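You operate a simulated robot arm through the tools that you are given. There is no shell and no other tool.

You run a simulated robot arm. Do the job below in one go: nothing can be reset, and whatever is moved stays where it is left.

TASK
Measure the lot 21 filter in the caliper: 19 to 21 mm goes to PASS, any other to HOLD.
Fine: the jaw ends open.

The check looks at the end state, three seconds after you hand in, the way a careful person would. Anything else that was tipped, shoved, dropped, spilled or broken makes it a failure.

THE ROBOT
A 7-joint arm with a two-finger parallel gripper, fixed in place. Base frame: the origin is at the foot of the arm, x ahead of it, y to its left, z up. Units: mm, degrees, N and s.
Its first joint turns from -149.0 to 149.0 degrees. Payload 3.43 kg.
Tool frame: the origin (TCP) lies between the finger pads and is the grasp point; the fingertips stand 30 mm ahead of it; z points along the fingers, y is the line along which they close. Largest opening 94 mm; finger width 28, thickness 10; the body of the gripper, 50 by 96 mm, starts 55 mm behind the TCP.
Orientation is told as [roll, pitch, yaw] about the base's x, y, z axes, in that order, counted from this pose: with the fingers straight down and closing along the base's y, the tool's x points along the base's -x, its y along +y and its z along -z.

THE INTERFACE
- The arm moves only by the tool step_arm. Its argument "increments" is a list of rows, each an object of numbers (a shift or turn left out is 0, a gripper value left out holds the last): "tx", "ty", "tz": the shift along the tool's x, y, z in mm; "wx", "wy", "wz": the turn, a rotation vector about the tool's x, y, z in degrees; "fingers": the gripper command, from -1 (fully open) to 1 (shut), values between in proportion. In form: [{"tx": .., "ty": .., "tz": .., "wx": .., "wy": .., "wz": .., "fingers": ..}, ...]. A call has 1 to 20 rows; each row shifts and turns the commanded pose from where the row before left it, along the tool's axes as they then stand. Rows are played at 5 a second. More than 50 mm and 8.6 degrees between two rows, or a gripper value outside its range, and nothing of the call is played. Where a pose cannot be reached the arm comes as near as it can. A force on the tool above 40 N (or 10 N above the force at the start of the call, whichever is more), or a blocked arm, ends the call early, and 0.2 s more pass. The fingers move at their own pace (about 45 mm/s each) and stop on an object; they squeeze with about 29 N. The grip force told is the motor's: it shows also when the fingers shut on nothing. Time passes only in rows, and 0.2 s behind the last, so rows that do not move let the fingers close. It gives the time, the measured TCP pose, the force on the tool (base axes), the opening and the grip force at its end, in the units of the frame above (readings bear some noise), with the torque about the TCP (base axes, N m) and any sound that the robot's microphone picked up.
- Cameras (640 x 400 px; columns grow to the right, rows downward): "scene" is fixed at [50.3, 497.5, 1653.1]; the picture's right is [0.09, -1.00, 0.00], its down [-0.69, -0.06, -0.72] and it looks along [0.72, 0.07, -0.69] (base axes); focal length 347 px, centre (320, 200). "wrist" rides on the gripper at [76, 14, -102] in the tool frame; the picture's right is [-0.18, 0.98, 0.00], its down [-0.75, -0.14, -0.64] and it looks along [-0.63, -0.12, 0.77] (tool axes); focal length 243 px, centre (320, 200). There is no depth. A picture from a camera that has moved, and an enlarged one, comes with that camera's place and axes in the base frame and with its lens.
- capture(camera): a new picture of that camera. It takes no simulated time.
- zoom(camera, box): a new picture of the part [left, top, right, bottom] of that camera's present view, enlarged. It takes no simulated time.
- sign_off(): hands the job in; it is judged then, once.

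Nothing tells you positions but the pictures and the camera data. Unless the task says otherwise, let go and move clear before handing in.

The tools are called after "Request:" as name(argument=value, ...) on one line, values as JSON. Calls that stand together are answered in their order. step_arm: Moves the arm, as the interface text tells. Its arguments: {"type":"object","properties":{"increments":{"type":"array","items":{"type":"object","properties":{"tx":{"type":"number"},"ty":{"type":"number"},"tz":{"type":"number"},"wx":{"type":"number"},"wy":{"type":"number"},"wz":{"type":"number"},"fingers":{"type":"number"}}}}},"required":["increments"]} The other tools are called the same way: capture (camera) takes a picture; zoom (camera, box) takes an enlarged picture of a part of a camera's view; sign_off () hands the job in.

At the start:

```text
clock: 0.0
tcp_pos: [742.0, 322.3, 1140.9]
orientation: [0.1, 0.0, 0.0]
force: [-0.5, -0.3, 0.0]
ft_torque: [0.01, 0.03, 0.0]
width: 94.3
grasp_force: 0.1
```

scene: 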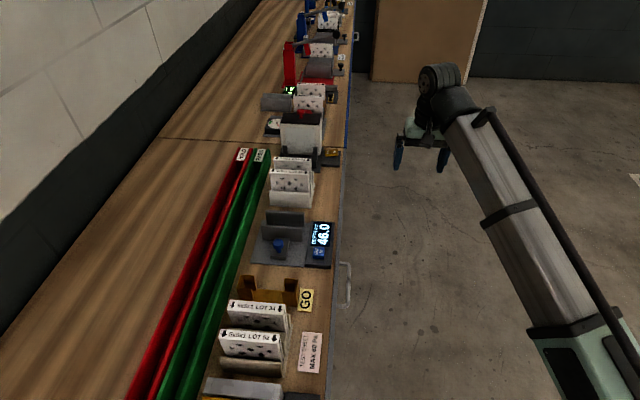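
wrist: 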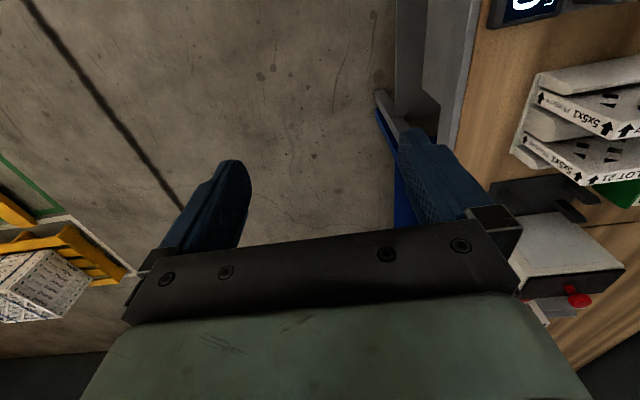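

I see a long bench to the arm's left with filters, a caliper with a digital display, and red and green rails. I'll zoom in on parts of the scene to identify things.

Request:
zoom(camera="scene", box=[220, 140, 380, 240])

Request:
zoom(camera="scene", box=[180, 200, 360, 312])

Request:
zoom(camera="scene", box=[180, 288, 360, 400])

Request:
zoom(camera="scene", box=[240, 60, 380, 150])

Request:
zoom(camera="scene", box=[260, 0, 380, 75])

Request:
zoom(camera="wrist", box=[440, 0, 640, 350])

Request:
zoom(camera="wrist", box=[0, 150, 200, 350])

```text
4.00 times, centred on (300, 190) of scene
camera zoom: at [50.3, 497.5, 1653.1], right [0.09, -1.0, 0.0], down [-0.69, -0.06, -0.72], along [0.72, 0.07, -0.69], focal length 1389 px, centre (400, 240)
```

zoom: 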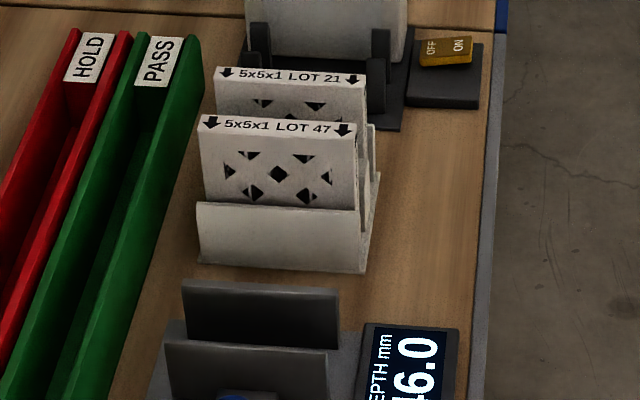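

```text
3.56 times, centred on (270, 256) of scene
camera zoom: at [50.3, 497.5, 1653.1], right [0.09, -1.0, 0.0], down [-0.69, -0.06, -0.72], along [0.72, 0.07, -0.69], focal length 1235 px, centre (498, 1)
```

zoom: 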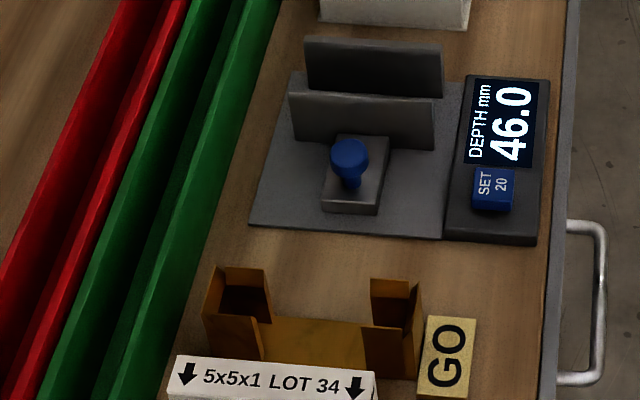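

```text
3.56 times, centred on (270, 344) of scene
camera zoom: at [50.3, 497.5, 1653.1], right [0.09, -1.0, 0.0], down [-0.69, -0.06, -0.72], along [0.72, 0.07, -0.69], focal length 1235 px, centre (498, -312)
```

zoom: 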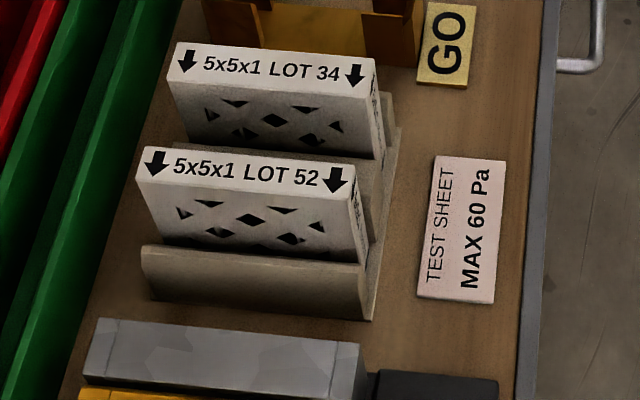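

```text
4.44 times, centred on (310, 105) of scene
camera zoom: at [50.3, 497.5, 1653.1], right [0.09, -1.0, 0.0], down [-0.69, -0.06, -0.72], along [0.72, 0.07, -0.69], focal length 1543 px, centre (364, 622)
```

zoom: 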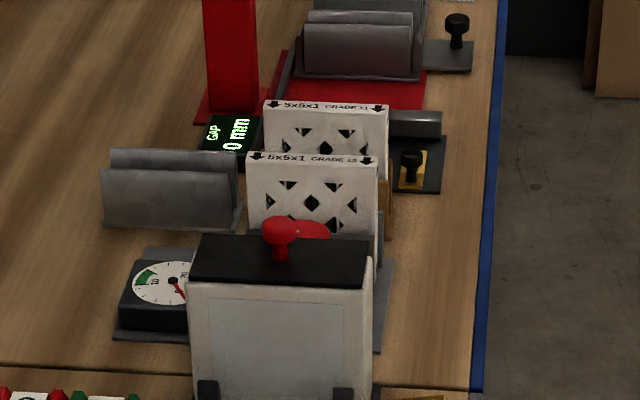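

```text
5.33 times, centred on (320, 38) of scene
camera zoom: at [50.3, 497.5, 1653.1], right [0.09, -1.0, 0.0], down [-0.69, -0.06, -0.72], along [0.72, 0.07, -0.69], focal length 1852 px, centre (320, 1067)
```

zoom: 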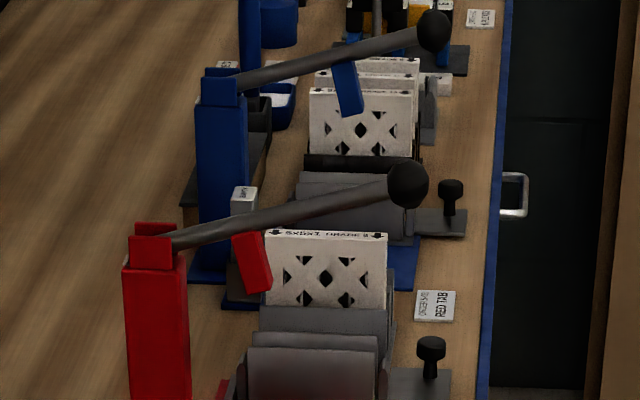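

```text
1.14 times, centred on (540, 175) of wrist
camera zoom: at [667.4, 338.3, 1243.7], right [0.18, 0.98, 0.0], down [0.75, -0.14, 0.64], along [0.63, -0.12, -0.77], focal length 277 px, centre (69, 229)
```

zoom: 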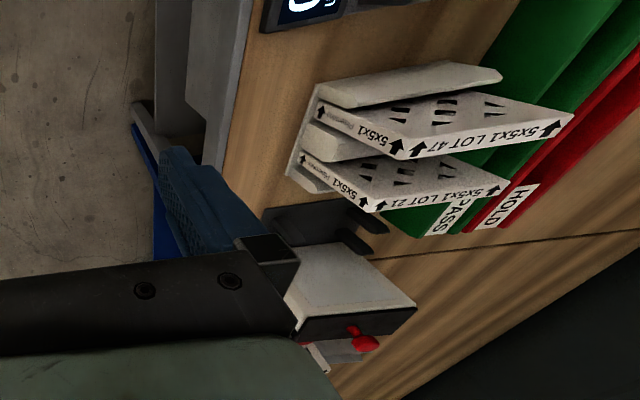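

```text
2.00 times, centred on (100, 250) of wrist
camera zoom: at [667.4, 338.3, 1243.7], right [0.18, 0.98, 0.0], down [0.75, -0.14, 0.64], along [0.63, -0.12, -0.77], focal length 485 px, centre (760, 100)
```

zoom: 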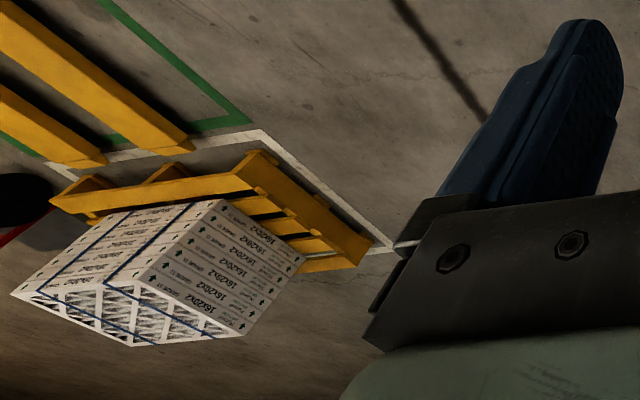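

The lot 21 filter stands in the light rack beyond the caliper at roughly (870, 655), top near z 1030. The caliper reads 46.0 with its jaw open, and the PASS and HOLD troughs run along x at y of about 800–890. I'll turn the tool so its fingers close along x and the wrist camera looks over the bench, then look again.

Request:
step_arm(increments=[{"wz": -8.2, "fingers": -1}, {"wz": -8.2}, {"wz": -8.2}, {"wz": -8.2}, {"wz": -8.2}, {"wz": -8.2}, {"wz": -8.2}, {"wz": -8.2}, {"wz": -8.2}, {"wz": -8.2}, {"wz": -8.0}, {}])

Request:
capture(camera="wrist")

Request:
capture(camera="scene")

```text
clock: 1.2
tcp_pos: [743.1, 323.2, 1141.1]
orientation: [-0.1, -0.4, 38.6]
force: [1.3, 1.4, -2.7]
ft_torque: [-0.07, -0.12, -0.08]
width: 94.4
grasp_force: 0.1
stopped in row 5: the force on the tool passed its limit at 50 N (the readings are from after the stop); the commanded pose is now the measured one
```

```text
taken
camera wrist: at [675.6, 288.1, 1243.5], right [-0.47, 0.88, 0.0], down [0.67, 0.36, 0.65], along [0.57, 0.3, -0.76], focal length 243 px, centre (320, 200)
```

wrist: 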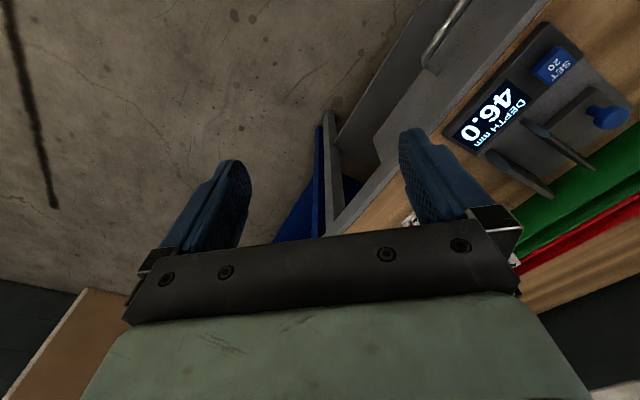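

```text
taken
```

scene: 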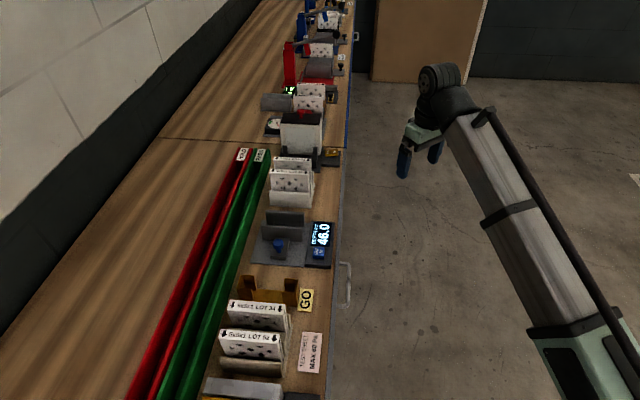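

The rotation stopped on a force spike with nothing near the tool, so it was probably the fast motion. I'll finish the turn more slowly.

Request:
step_arm(increments=[{"wz": -2}, {"wz": -4}, {"wz": -4}, {"wz": -4}, {"wz": -4}, {"wz": -4}, {"wz": -4}, {"wz": -4}, {"wz": -4}, {"wz": -4}, {"wz": -4}, {"wz": -4}, {"wz": -3.4}, {"wz": -2}, {}])

Request:
capture(camera="wrist")

```text
clock: 4.4
tcp_pos: [743.4, 322.5, 1141.5]
orientation: [-0.2, -0.3, 90.1]
force: [-0.7, 0.0, -0.6]
ft_torque: [0.0, -0.01, -0.02]
width: 94.0
grasp_force: 0.1
```

```text
taken
camera wrist: at [729.4, 248.2, 1243.6], right [-0.98, 0.18, -0.01], down [0.14, 0.75, 0.65], along [0.12, 0.63, -0.76], focal length 243 px, centre (320, 200)
```

wrist: 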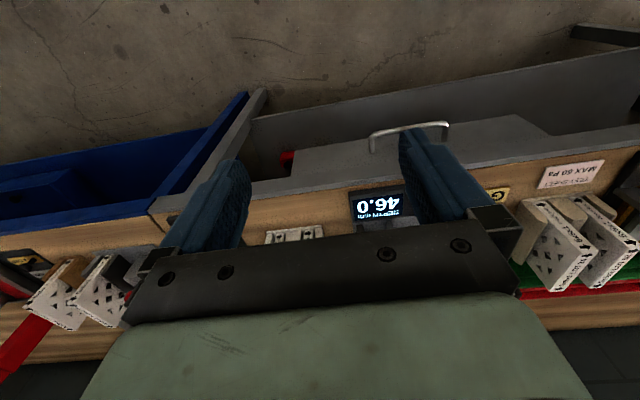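

The tool is turned. I'll move up and over towards the rack to look closely at the caliper and filters.

Request:
step_arm(increments=[{"tx": -8, "tz": -4}, {"tx": -16, "tz": -8}, {"tx": -16, "tz": -8}, {"tx": -16, "tz": -8}, {"tx": -16, "tz": -8}, {"tx": -16, "tz": -8}, {"tx": -16, "tz": -8}, {"tx": -16, "tz": -8}, {"tx": -8, "tz": -4}, {}])

Request:
capture(camera="wrist")

```text
clock: 6.6
tcp_pos: [743.1, 453.3, 1205.8]
orientation: [-1.0, -0.5, 89.9]
force: [0.4, 0.1, 0.1]
ft_torque: [0.0, 0.01, 0.02]
width: 94.1
grasp_force: 0.0
```

```text
taken
camera wrist: at [728.5, 376.0, 1306.9], right [-0.98, 0.18, -0.01], down [0.13, 0.75, 0.65], along [0.13, 0.64, -0.76], focal length 243 px, centre (320, 200)
```

wrist: 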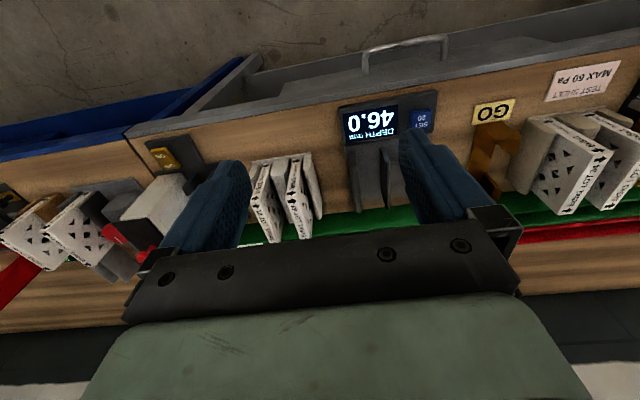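

The rack (lots 47 and 21) and the caliper are now in view. I'll zoom in for coordinates and details.

Request:
zoom(camera="wrist", box=[230, 80, 450, 240])

Request:
zoom(camera="wrist", box=[330, 80, 440, 150])

Request:
zoom(camera="scene", box=[245, 195, 345, 275])

Request:
zoom(camera="scene", box=[230, 140, 330, 220])

```text
2.50 times, centred on (340, 160) of wrist
camera zoom: at [728.5, 376.0, 1306.9], right [-0.98, 0.18, -0.01], down [0.13, 0.75, 0.65], along [0.13, 0.64, -0.76], focal length 606 px, centre (270, 300)
```

zoom: 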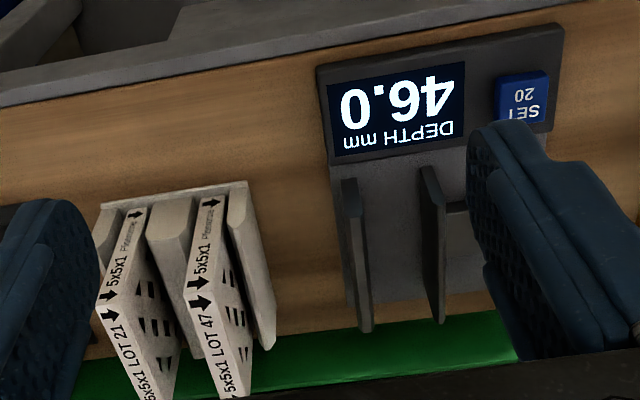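

```text
5.71 times, centred on (385, 115) of wrist
camera zoom: at [728.5, 376.0, 1306.9], right [-0.98, 0.18, -0.01], down [0.13, 0.75, 0.65], along [0.13, 0.64, -0.76], focal length 1386 px, centre (-51, 686)
```

zoom: 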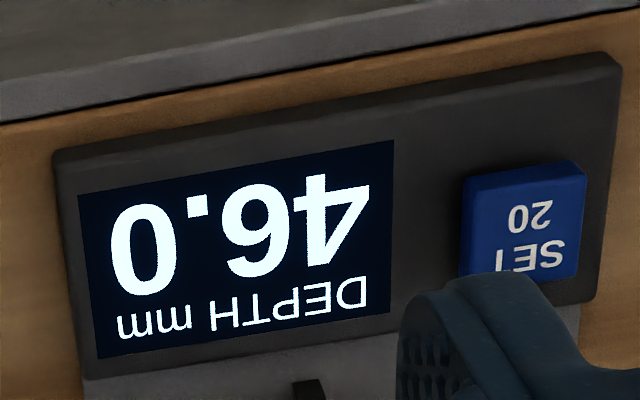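

```text
5.00 times, centred on (295, 235) of scene
camera zoom: at [50.3, 497.5, 1653.1], right [0.09, -1.0, 0.0], down [-0.69, -0.06, -0.72], along [0.72, 0.07, -0.69], focal length 1736 px, centre (445, 25)
```

zoom: 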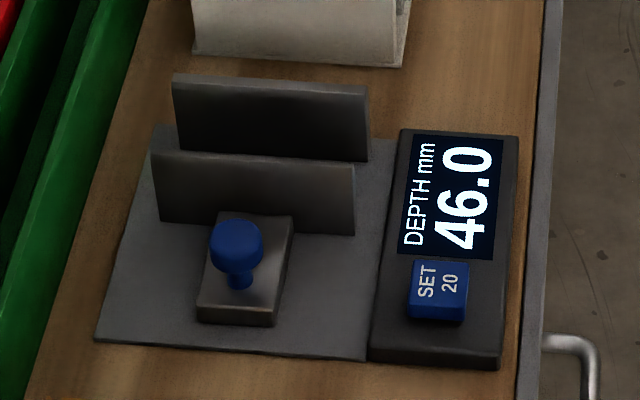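

```text
5.00 times, centred on (280, 180) of scene
camera zoom: at [50.3, 497.5, 1653.1], right [0.09, -1.0, 0.0], down [-0.69, -0.06, -0.72], along [0.72, 0.07, -0.69], focal length 1736 px, centre (520, 300)
```

zoom: 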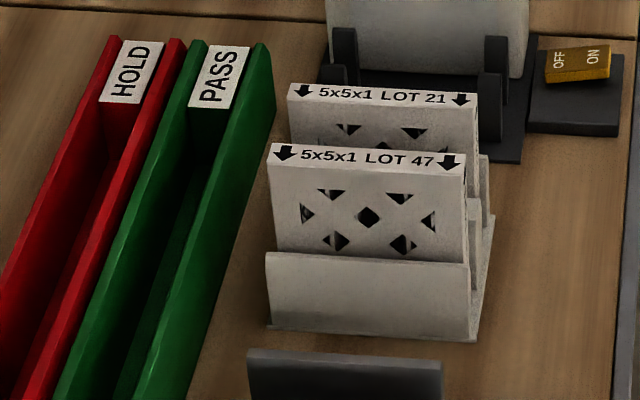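

Both filters stand upright in the rack with their thickness along x, and lot 21 is the farther one (x of about 872). The caliper plates are at x of about 620–700, and the moving jaw carries the blue knob. I'll go above the caliper for a precise look.

Request:
step_arm(increments=[{"ty": 8, "tx": -5}, {"ty": 16, "tx": -8}, {"ty": 16, "tx": -8}, {"ty": 16, "tx": -8}, {"ty": 16, "tx": -8}, {"ty": 16, "tx": -8}, {"ty": 16, "tx": -5}, {"ty": 8}, {}])

Request:
capture(camera="wrist")

```text
clock: 8.6
tcp_pos: [641.4, 507.9, 1182.5]
orientation: [-0.8, -0.7, 90.1]
force: [0.2, 1.0, -0.1]
ft_torque: [0.02, -0.04, 0.0]
width: 94.1
grasp_force: 0.0
out of reach, approached as far as the arm can: row 2, 3, 4, 6, 8
```

```text
taken
camera wrist: at [626.9, 431.9, 1282.7], right [-0.98, 0.18, -0.01], down [0.13, 0.75, 0.65], along [0.13, 0.64, -0.76], focal length 243 px, centre (320, 200)
```

wrist: 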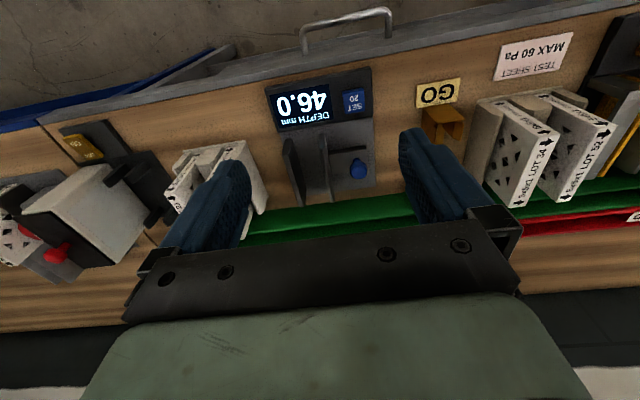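

With the tool straight down the reach is limited at this height. Lower down, or with the tool tilted outward, it reaches farther. From here I can see the caliper well, so I'll zoom in.

Request:
zoom(camera="wrist", box=[240, 80, 400, 220])

Request:
zoom(camera="wrist", box=[270, 110, 400, 210])

Request:
zoom(camera="wrist", box=[140, 120, 300, 250])

```text
2.86 times, centred on (320, 150) of wrist
camera zoom: at [626.9, 431.9, 1282.7], right [-0.98, 0.18, -0.01], down [0.13, 0.75, 0.65], along [0.13, 0.64, -0.76], focal length 693 px, centre (320, 343)
```

zoom: 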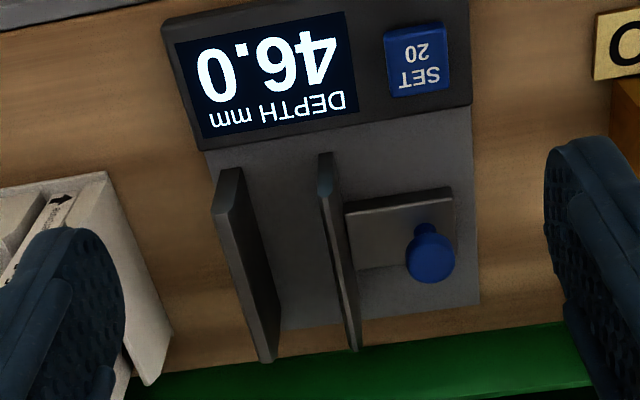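

```text
4.00 times, centred on (335, 160) of wrist
camera zoom: at [626.9, 431.9, 1282.7], right [-0.98, 0.18, -0.01], down [0.13, 0.75, 0.65], along [0.13, 0.64, -0.76], focal length 970 px, centre (260, 360)
```

zoom: 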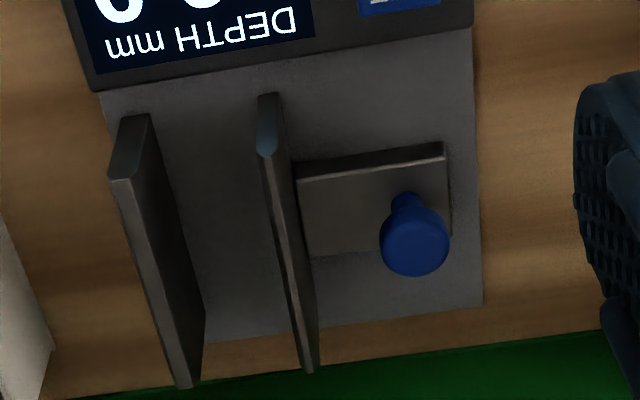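

```text
3.08 times, centred on (220, 185) of wrist
camera zoom: at [626.9, 431.9, 1282.7], right [-0.98, 0.18, -0.01], down [0.13, 0.75, 0.65], along [0.13, 0.64, -0.76], focal length 746 px, centre (628, 246)
```

zoom: 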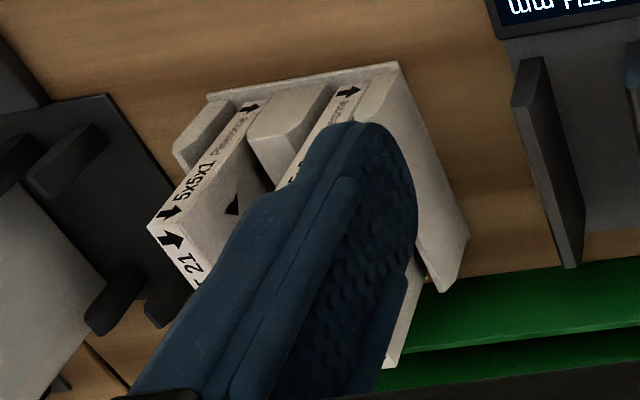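

The caliper gap matches the display: the fixed plate's inner face is at x of about 711, the moving plate's at about 665, and y runs 601–709 with the top near z 966. The blue knob is centred at about (610, 656, 954). I'll first check the caliper's zero by gripping the knob and closing the empty jaw, so I half-close the fingers and come down above the knob.

Request:
step_arm(increments=[{"tz": 8, "fingers": -0.06}, {"tz": 14, "ty": 2}, {"tz": 15, "ty": 4, "tx": -6}, {"tz": 12, "ty": 4, "tx": -12}, {"tz": 10, "ty": 4, "tx": -15}, {"tz": 10, "ty": 4, "tx": -15}, {"tz": 8, "ty": 4, "tx": -15}, {"tz": 8, "ty": 4, "tx": -15}, {"tz": 8, "ty": 3, "tx": -15}, {"tz": 5, "ty": 2, "tx": -15}, {"tz": 4, "tx": -15}, {"tx": -10}, {}])

Request:
capture(camera="wrist")

Request:
zoom(camera="scene", box=[220, 140, 380, 280])

```text
clock: 11.4
tcp_pos: [609.9, 643.9, 1079.4]
orientation: [-0.2, -0.2, 90.2]
force: [0.9, 0.1, 0.9]
ft_torque: [0.05, 0.01, -0.03]
width: 50.0
grasp_force: 0.1
```

```text
taken
camera wrist: at [596.6, 567.9, 1181.3], right [-0.98, 0.18, -0.01], down [0.14, 0.75, 0.65], along [0.12, 0.63, -0.76], focal length 243 px, centre (320, 200)
```

wrist: 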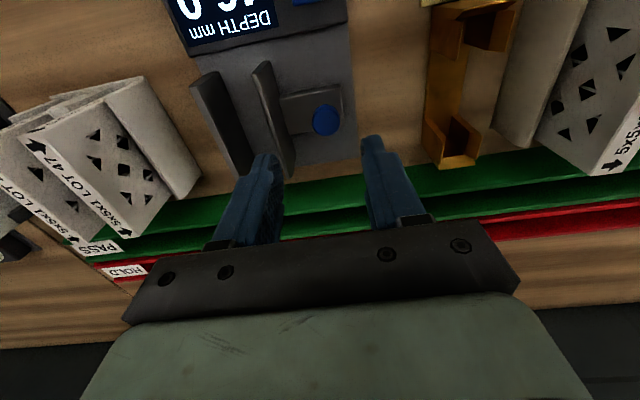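

```text
2.86 times, centred on (300, 210) of scene
camera zoom: at [50.3, 497.5, 1653.1], right [0.09, -1.0, 0.0], down [-0.69, -0.06, -0.72], along [0.72, 0.07, -0.69], focal length 992 px, centre (377, 171)
```

zoom: 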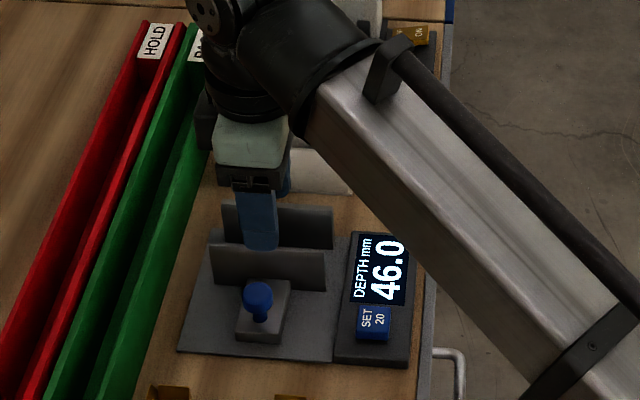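

The fingers are clear of the plates. I'll centre over the knob and descend to grip height.

Request:
step_arm(increments=[{"tx": -6, "tz": 6}, {"tx": -6.6, "tz": 12}, {"tz": 14}, {"tz": 14}, {"tz": 14}, {"tz": 14}, {"tz": 12}, {"tz": 10}, {"tz": 8}, {"tz": 5}, {"tz": 3}, {}])

Request:
capture(camera="wrist")

Request:
zoom(camera="scene", box=[240, 180, 360, 280])

```text
clock: 14.0
tcp_pos: [611.2, 654.9, 967.6]
orientation: [-0.3, -0.2, 90.1]
force: [0.4, 0.0, -0.1]
ft_torque: [0.0, 0.0, 0.01]
width: 49.9
grasp_force: 0.0
```

```text
taken
camera wrist: at [597.2, 579.8, 1069.0], right [-0.98, 0.18, -0.01], down [0.14, 0.75, 0.65], along [0.12, 0.63, -0.76], focal length 243 px, centre (320, 200)
```

wrist: 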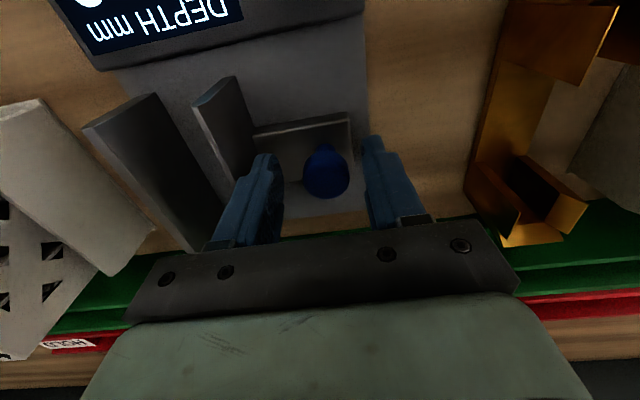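

```text
4.00 times, centred on (300, 230) of scene
camera zoom: at [50.3, 497.5, 1653.1], right [0.09, -1.0, 0.0], down [-0.69, -0.06, -0.72], along [0.72, 0.07, -0.69], focal length 1389 px, centre (400, 80)
```

zoom: 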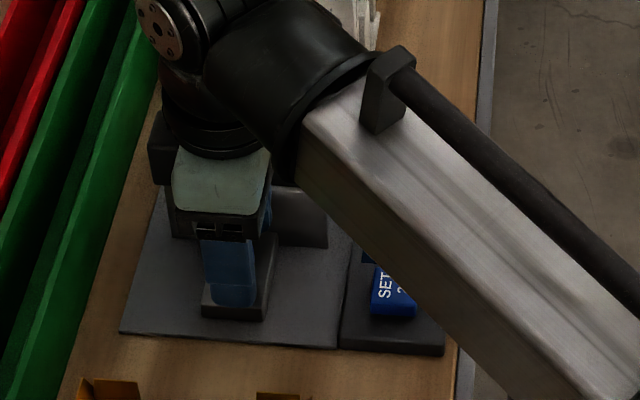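

The knob is between the fingers. I'll grip it gently and then slide +x a little.

Request:
step_arm(increments=[{"fingers": 0.6}, {}, {}, {}])

Request:
capture(camera="wrist")

```text
clock: 15.0
tcp_pos: [611.3, 655.1, 967.2]
orientation: [-0.2, -0.1, 90.1]
force: [0.0, -0.5, -0.6]
ft_torque: [0.01, 0.0, -0.01]
width: 26.9
grasp_force: 45.2
```

```text
taken
camera wrist: at [597.2, 579.8, 1069.0], right [-0.98, 0.18, -0.01], down [0.14, 0.75, 0.65], along [0.12, 0.63, -0.76], focal length 243 px, centre (320, 200)
```

wrist: 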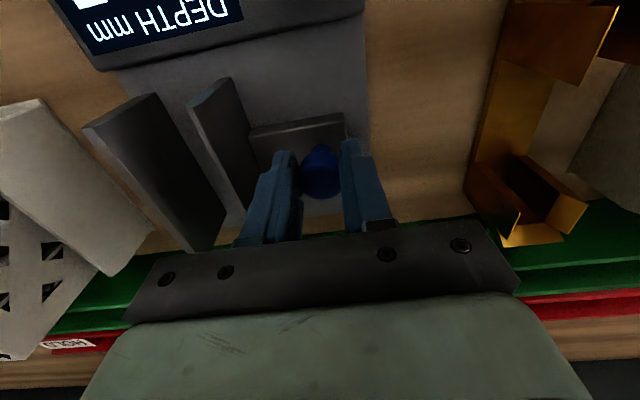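

The knob is held at 26.9 mm. I'll slide the jaw towards the fixed plate, slowly near the end.

Request:
step_arm(increments=[{"ty": -2}, {"ty": -4}, {"ty": -5}, {"ty": -5}, {"ty": -5}, {"ty": -5}, {"ty": -5}, {"ty": -4}, {"ty": -3}, {"ty": -2}, {"ty": -1}, {}])

Request:
zoom(camera="wrist", box=[20, -60, 400, 200])

Request:
zoom(camera="scene", box=[240, 180, 360, 280])

```text
clock: 17.2
tcp_pos: [644.6, 655.6, 966.8]
orientation: [0.3, 0.1, 90.4]
force: [-7.4, 2.1, 1.7]
ft_torque: [-0.32, 0.16, 0.0]
width: 26.8
grasp_force: 45.0
stopped in row 11: the force on the tool passed its limit at 42 N (the readings are from after the stop); the commanded pose is now the measured one
```

```text
refused: -60 is not a number from 0 to 400
```

```text
4.00 times, centred on (300, 230) of scene
camera zoom: at [50.3, 497.5, 1653.1], right [0.09, -1.0, 0.0], down [-0.69, -0.06, -0.72], along [0.72, 0.07, -0.69], focal length 1389 px, centre (400, 80)
```

zoom: 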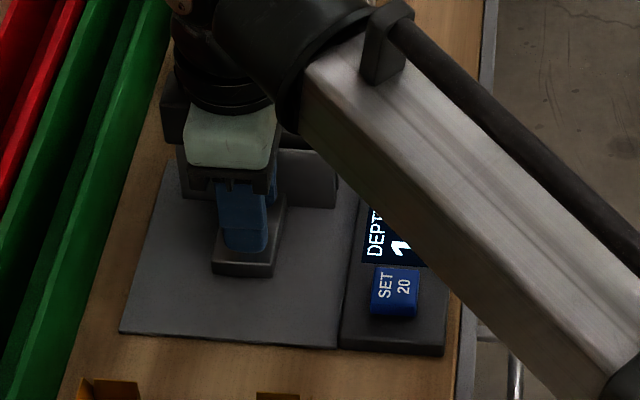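

The slide met resistance after about 33 mm, and the display starts with "1". I'll look from the wrist.

Request:
capture(camera="wrist")

Request:
zoom(camera="wrist", box=[100, 0, 400, 250])

Request:
zoom(camera="scene", box=[320, 220, 370, 260])

```text
taken
camera wrist: at [632.5, 580.1, 1069.4], right [-0.98, 0.18, 0.01], down [0.14, 0.75, 0.64], along [0.11, 0.63, -0.77], focal length 243 px, centre (320, 200)
```

wrist: 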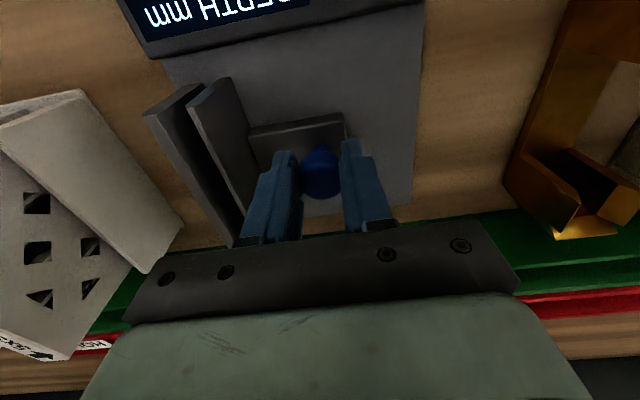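

```text
1.60 times, centred on (250, 125) of wrist
camera zoom: at [632.5, 580.1, 1069.4], right [-0.98, 0.18, 0.01], down [0.14, 0.75, 0.64], along [0.11, 0.63, -0.77], focal length 388 px, centre (432, 320)
```

zoom: 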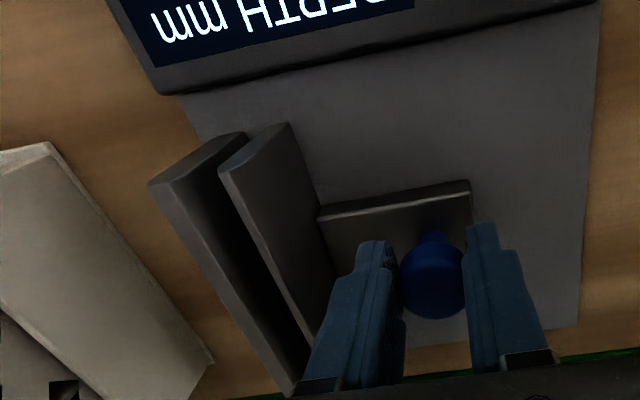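

```text
10.00 times, centred on (345, 240) of scene
camera zoom: at [50.3, 497.5, 1653.1], right [0.09, -1.0, 0.0], down [-0.69, -0.06, -0.72], along [0.72, 0.07, -0.69], focal length 3472 px, centre (70, -200)
```

zoom: 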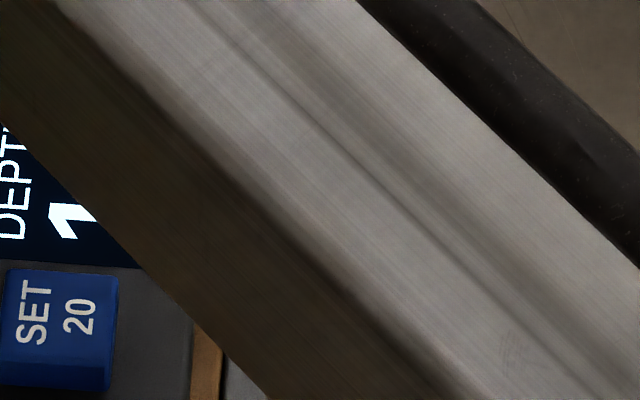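

The jaw has stopped at a gap of roughly 12 mm, so it appears to have a travel stop there. I'll release the knob and rise to read the display and check whether the jaw stays put.

Request:
step_arm(increments=[{"fingers": -0.06}, {}, {}, {"tz": -6}, {"tz": -12, "tx": 4}, {"tz": -15, "tx": 10}, {"tz": -15, "tx": 14}, {"tz": -15, "tx": 14}, {"tz": -15, "tx": 14}, {"tz": -15, "tx": 14}, {"tz": -12, "tx": 10}, {"tz": -6, "tx": 4}, {}])

Request:
capture(camera="wrist")

Request:
capture(camera="scene")

```text
clock: 20.1
tcp_pos: [648.0, 569.7, 1076.3]
orientation: [0.2, 0.0, 90.3]
force: [-0.2, -0.5, 1.0]
ft_torque: [0.02, -0.01, 0.02]
width: 49.4
grasp_force: 0.1
```

```text
taken
camera wrist: at [635.0, 495.1, 1179.1], right [-0.98, 0.18, 0.0], down [0.14, 0.75, 0.64], along [0.11, 0.63, -0.77], focal length 243 px, centre (320, 200)
```

wrist: 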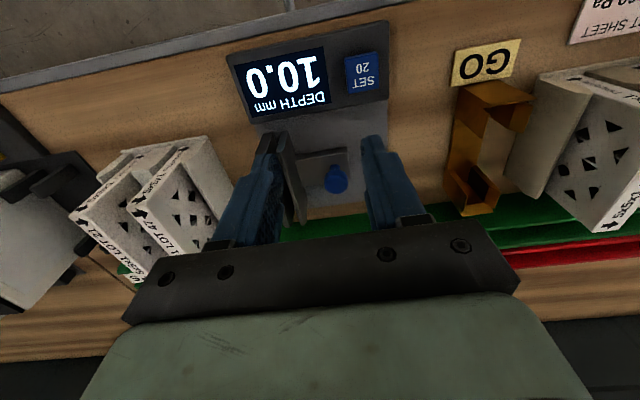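

```text
taken
```

scene: 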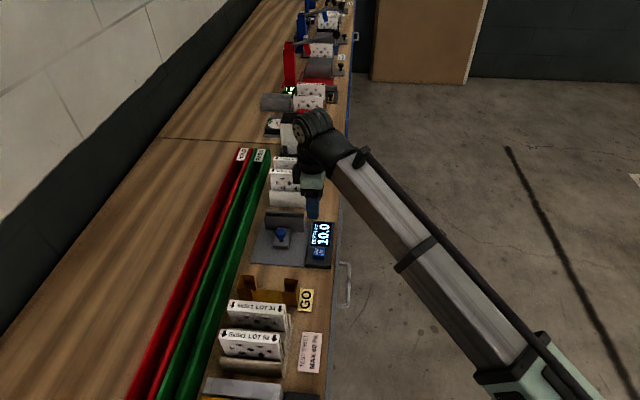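

The empty jaw closes to its travel stop at a steady 10.0, and it stays where it is left. I'll go back, grip the knob and slide it fully open again.

Request:
step_arm(increments=[{"tz": 6, "tx": -4}, {"tz": 12, "tx": -10}, {"tz": 15, "tx": -14}, {"tz": 15, "tx": -14}, {"tz": 15, "tx": -14, "ty": 1}, {"tz": 15, "tx": -14, "ty": 1}, {"tz": 15, "tx": -10}, {"tz": 10, "tx": -5}, {"tz": 5}, {}, {"fingers": 0.6}, {}, {}, {}])

Request:
capture(camera="wrist")

```text
clock: 23.1
tcp_pos: [644.4, 655.9, 969.4]
orientation: [0.1, -0.1, 90.3]
force: [-0.5, 0.9, 0.0]
ft_torque: [0.05, -0.03, 0.02]
width: 26.9
grasp_force: 45.1
```

```text
taken
camera wrist: at [631.3, 580.8, 1071.6], right [-0.98, 0.18, 0.0], down [0.14, 0.75, 0.64], along [0.11, 0.63, -0.77], focal length 243 px, centre (320, 200)
```

wrist: 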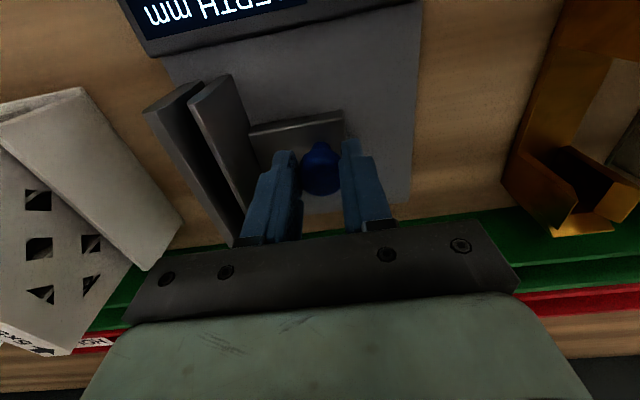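

The knob is gripped again. I'll slide it back to the open end, easing into the stop.

Request:
step_arm(increments=[{"ty": 2}, {"ty": 4}, {"ty": 5}, {"ty": 5}, {"ty": 5}, {"ty": 5}, {"ty": 4}, {"ty": 2}, {"ty": 1}, {"ty": 0.5}, {}, {"fingers": -0.06}, {}, {}])

Request:
capture(camera="wrist")

```text
clock: 26.1
tcp_pos: [610.4, 654.7, 969.5]
orientation: [0.2, 0.0, 90.3]
force: [1.0, 0.2, 0.9]
ft_torque: [0.02, 0.02, 0.0]
width: 49.9
grasp_force: 0.1
```

```text
taken
camera wrist: at [598.0, 580.0, 1072.5], right [-0.98, 0.18, 0.0], down [0.14, 0.75, 0.64], along [0.11, 0.63, -0.77], focal length 243 px, centre (320, 200)
```

wrist: 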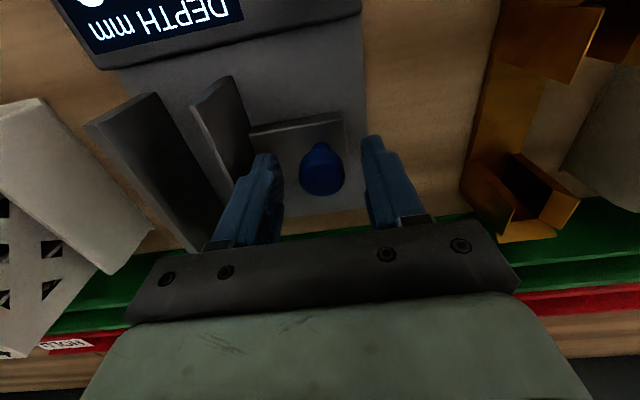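

I'll rise clear and back off towards the robot, then check the jaw reading.

Request:
step_arm(increments=[{"tz": -6}, {"tz": -12}, {"tz": -15, "tx": 5}, {"tz": -15, "tx": 14}, {"tz": -15, "tx": 15, "ty": -3}, {"tz": -15, "tx": 15, "ty": -8}, {"tz": -15, "tx": 15, "ty": -15}, {"tz": -15, "tx": 15, "ty": -15}, {"tz": -12, "tx": 15, "ty": -15}, {"tz": -6, "tx": 10, "ty": -15}, {"tx": 6, "ty": -15}, {"ty": -15}, {"ty": -15}, {"ty": -15}, {"ty": -15}, {"ty": -10}, {"ty": -5}, {}])

Request:
capture(camera="wrist")

Request:
zoom(camera="scene", box=[220, 140, 380, 280])

```text
clock: 29.9
tcp_pos: [771.4, 545.8, 1094.6]
orientation: [0.2, 0.0, 90.3]
force: [0.9, -1.0, -0.1]
ft_torque: [0.02, -0.02, 0.01]
width: 49.7
grasp_force: 0.0
```

```text
taken
camera wrist: at [759.3, 471.2, 1197.3], right [-0.98, 0.18, 0.0], down [0.14, 0.75, 0.64], along [0.11, 0.63, -0.77], focal length 243 px, centre (320, 200)
```

wrist: 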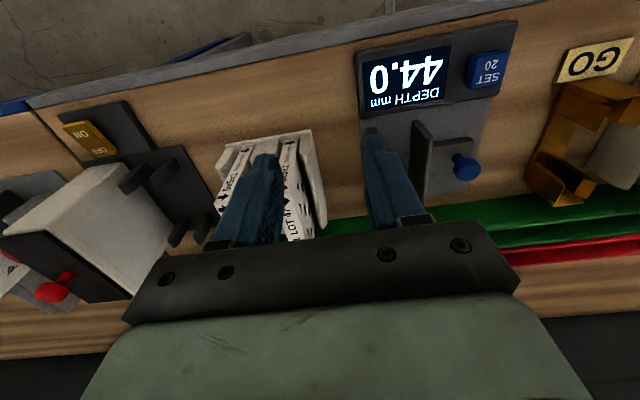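

```text
2.86 times, centred on (300, 210) of scene
camera zoom: at [50.3, 497.5, 1653.1], right [0.09, -1.0, 0.0], down [-0.69, -0.06, -0.72], along [0.72, 0.07, -0.69], focal length 992 px, centre (377, 171)
```

zoom: 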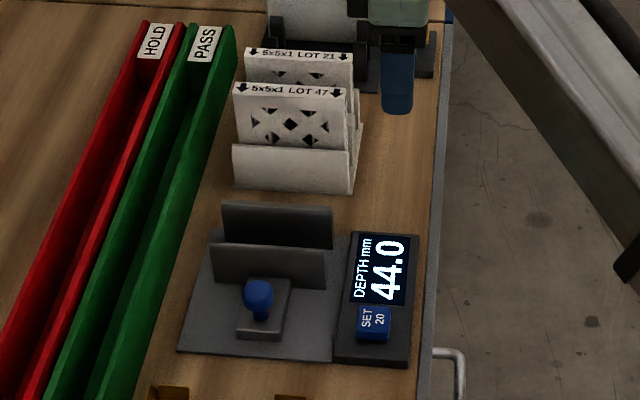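

Reading 44.0, and the jaw is wide open, which is enough for insertion. Next I'll tilt the tool 45° outward to get the extra reach for the lot 21 filter.

Request:
step_arm(increments=[{"wy": -2}, {"wy": -4}, {"wy": -4}, {"wy": -4}, {"wy": -4}, {"wy": -4}, {"wy": -4}, {"wy": -4}, {"wy": -4}, {"wy": -4}, {"wy": -4}, {"wy": -3}, {}])

Request:
capture(camera="wrist")

Request:
capture(camera="scene")

```text
clock: 32.6
tcp_pos: [772.4, 546.1, 1095.3]
orientation: [0.3, -45.1, 90.2]
force: [0.3, 0.0, -0.4]
ft_torque: [0.0, 0.04, 0.01]
width: 49.5
grasp_force: 0.0
```

```text
taken
camera wrist: at [760.0, 421.3, 1113.7], right [-0.98, 0.13, 0.13], down [0.14, 0.08, 0.99], along [0.11, 0.99, -0.09], focal length 243 px, centre (320, 200)
```

wrist: 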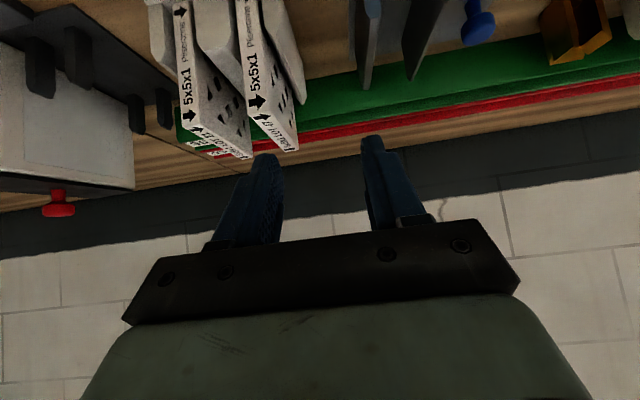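

```text
taken
```

scene: 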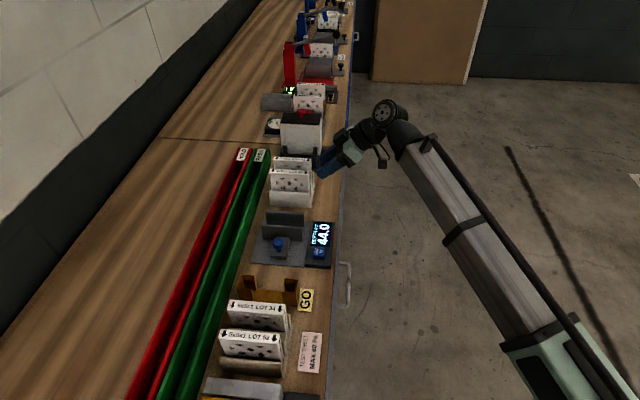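

The tilt worked. I'll zoom into the filters' near ends to get lot 21's exact x position and the rack's divider heights.

Request:
zoom(camera="wrist", box=[130, 0, 330, 170])

```text
2.35 times, centred on (230, 85) of wrist
camera zoom: at [760.0, 421.3, 1113.7], right [-0.98, 0.13, 0.13], down [0.14, 0.08, 0.99], along [0.11, 0.99, -0.09], focal length 571 px, centre (532, 471)
```

zoom: 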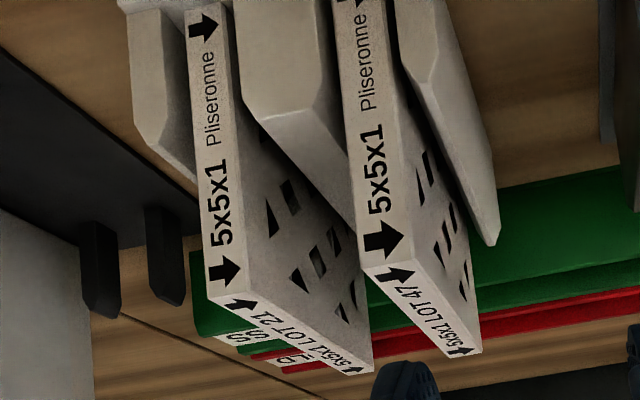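

Lot 21's near top corner is at about (885, 600, 1022) and the filter's centre plane is near x of 879. There is about 40 mm of free space towards lot 47, and the dividers top out near z 960. I'll move to a stand-off point on the 45° approach line with the fingers opened about 40 mm.

Request:
step_arm(increments=[{"ty": -6, "tx": 1, "tz": 2, "fingers": 0.14}, {"ty": -12, "tx": 2, "tz": 4}, {"ty": -15, "tx": 2.3, "tz": 5}, {"ty": -15, "tx": 2.3, "tz": 5}, {"ty": -15, "tx": 2.3, "tz": 5}, {"ty": -15, "tx": 2.3, "tz": 5.5}, {"ty": -14, "tx": 2, "tz": 5}, {"ty": -10, "tx": 2, "tz": 4}, {"ty": -4.6, "tz": 2}, {}])

Request:
capture(camera="wrist")

Request:
zoom(camera="scene", box=[220, 110, 380, 210])

```text
clock: 34.9
tcp_pos: [878.9, 562.0, 1056.5]
orientation: [0.3, -45.0, 90.1]
force: [-0.9, 0.0, 0.2]
ft_torque: [0.02, -0.01, 0.0]
width: 40.5
grasp_force: 0.1
```

```text
taken
camera wrist: at [866.7, 436.3, 1075.4], right [-0.98, 0.13, 0.13], down [0.14, 0.08, 0.99], along [0.11, 0.99, -0.1], focal length 243 px, centre (320, 200)
```

wrist: 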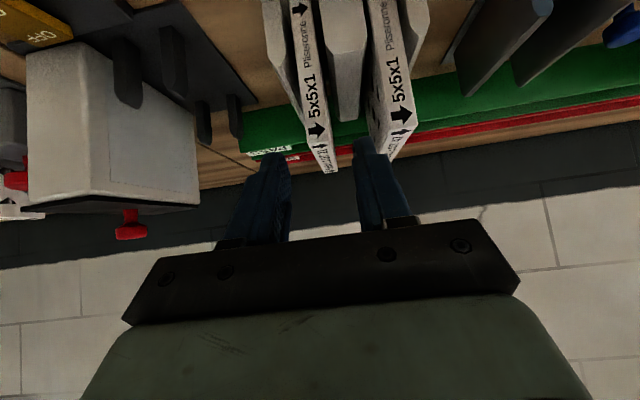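

```text
4.00 times, centred on (300, 160) of scene
camera zoom: at [50.3, 497.5, 1653.1], right [0.09, -1.0, 0.0], down [-0.69, -0.06, -0.72], along [0.72, 0.07, -0.69], focal length 1389 px, centre (400, 360)
```

zoom: 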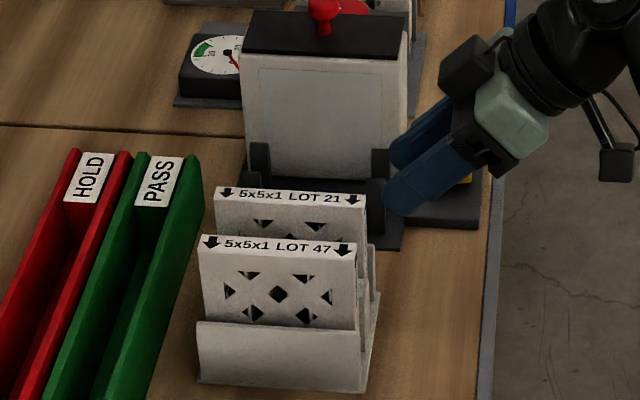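

The stand-off is reached. I'll zoom to verify centring before sliding in.

Request:
zoom(camera="wrist", box=[220, 40, 440, 200])

```text
2.50 times, centred on (330, 120) of wrist
camera zoom: at [866.7, 436.3, 1075.4], right [-0.98, 0.13, 0.13], down [0.14, 0.08, 0.99], along [0.11, 0.99, -0.1], focal length 606 px, centre (295, 400)
```

zoom: 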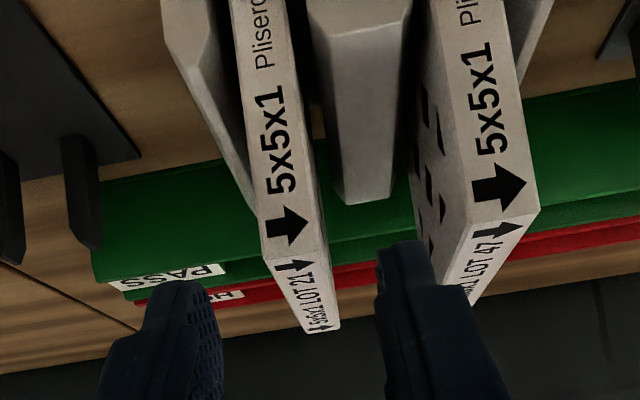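

The filter lies between the finger tips, well centred. I'll slide in along the tool axis.

Request:
step_arm(increments=[{"tz": 4, "ty": -1}, {"tz": 8}, {"tz": 10}, {"tz": 10}, {"tz": 10}, {"tz": 10}, {"tz": 10}, {"tz": 8}, {"tz": 6}, {"tz": 3}, {}])

Request:
capture(camera="wrist")

Request:
zoom(camera="scene", box=[220, 110, 380, 210])

```text
clock: 37.2
tcp_pos: [878.6, 618.3, 1001.1]
orientation: [0.3, -45.1, 90.1]
force: [-0.6, 0.3, -0.1]
ft_torque: [-0.02, -0.01, 0.02]
width: 40.2
grasp_force: 0.0
```

```text
taken
camera wrist: at [866.2, 492.8, 1019.6], right [-0.98, 0.13, 0.13], down [0.14, 0.08, 0.99], along [0.11, 0.99, -0.1], focal length 243 px, centre (320, 200)
```

wrist: 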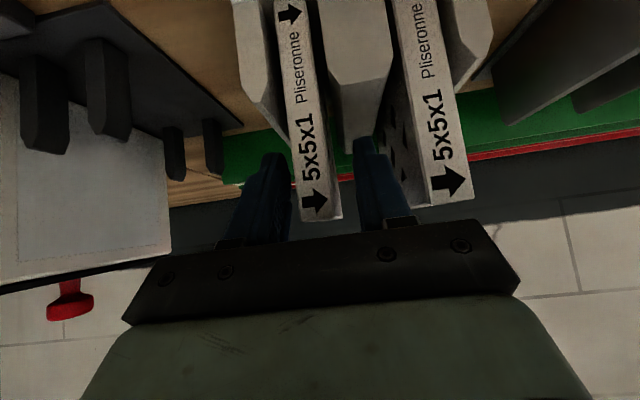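

```text
4.00 times, centred on (300, 160) of scene
camera zoom: at [50.3, 497.5, 1653.1], right [0.09, -1.0, 0.0], down [-0.69, -0.06, -0.72], along [0.72, 0.07, -0.69], focal length 1389 px, centre (400, 360)
```

zoom: 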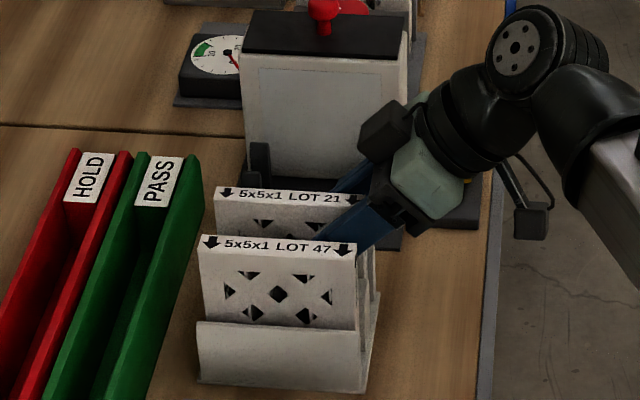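

The fingers straddle the filter cleanly. I'll close gently on it and note the gripped width.

Request:
step_arm(increments=[{"fingers": 0.45}, {}, {"fingers": 0.6}, {}, {"fingers": 0.75}, {}, {}])

Request:
zoom(camera="wrist", box=[200, 0, 480, 240])

```text
clock: 38.9
tcp_pos: [878.9, 617.5, 1000.8]
orientation: [0.2, -45.1, 90.1]
force: [-0.4, 0.2, -0.5]
ft_torque: [0.02, -0.05, -0.02]
width: 20.6
grasp_force: 29.2
```

```text
1.67 times, centred on (340, 120) of wrist
camera zoom: at [866.2, 492.8, 1019.7], right [-0.98, 0.13, 0.13], down [0.14, 0.08, 0.99], along [0.11, 0.99, -0.1], focal length 404 px, centre (287, 333)
```

zoom: 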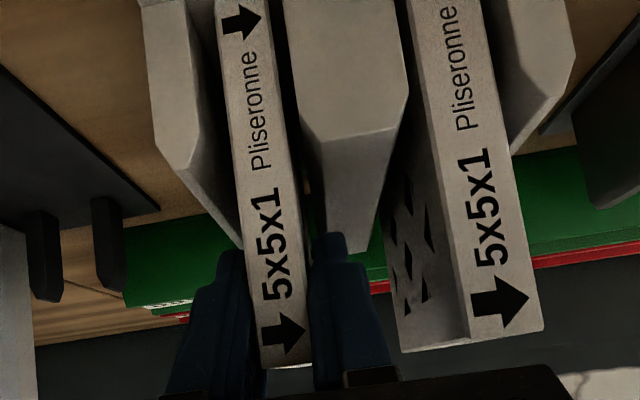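

The filter is gripped at 20.6 mm by the gripper's own reading. I'll lift a little, then draw it out within its plane, up and towards the robot, so it stays clear of lot 47.

Request:
step_arm(increments=[{"tx": -2.1, "tz": -2.1}, {"tx": -3.5, "tz": -3.5}, {"tx": -4.25, "tz": -4.24}, {"tx": -4.25, "tz": -4.24}, {"tx": -2, "tz": -6}, {"tx": 0.5, "tz": -8}, {"tx": 1.4, "tz": -9.9}, {"tx": 1.4, "tz": -9.9}, {"tx": 1.4, "tz": -9.9}, {"tx": 1.4, "tz": -9.9}, {"tx": 0.7, "tz": -5}, {}])

Request:
capture(camera="wrist")

Request:
zoom(camera="scene", box=[220, 110, 380, 210])

```text
clock: 41.5
tcp_pos: [880.8, 572.5, 1059.9]
orientation: [0.4, -45.0, 90.1]
force: [-0.1, 0.5, 0.1]
ft_torque: [-0.04, -0.03, -0.05]
width: 20.4
grasp_force: 29.4
```

```text
taken
camera wrist: at [867.8, 448.2, 1078.0], right [-0.98, 0.13, 0.13], down [0.14, 0.08, 0.99], along [0.11, 0.99, -0.1], focal length 243 px, centre (320, 200)
```

wrist: 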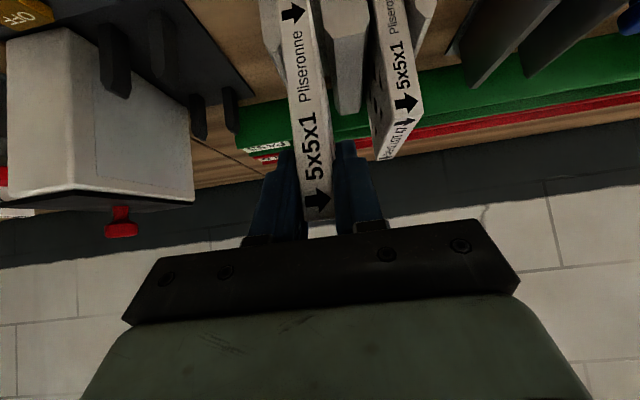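

```text
4.00 times, centred on (300, 160) of scene
camera zoom: at [50.3, 497.5, 1653.1], right [0.09, -1.0, 0.0], down [-0.69, -0.06, -0.72], along [0.72, 0.07, -0.69], focal length 1389 px, centre (400, 360)
```

zoom: 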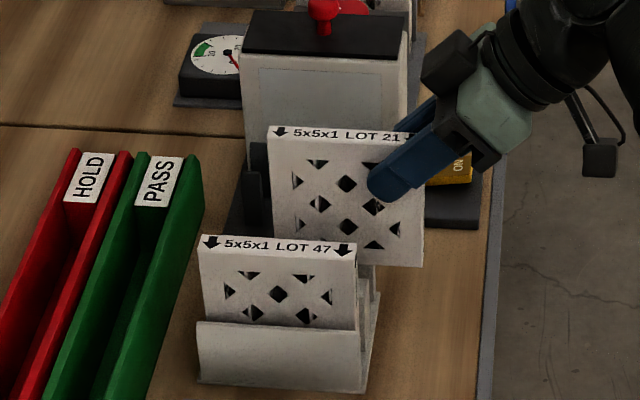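

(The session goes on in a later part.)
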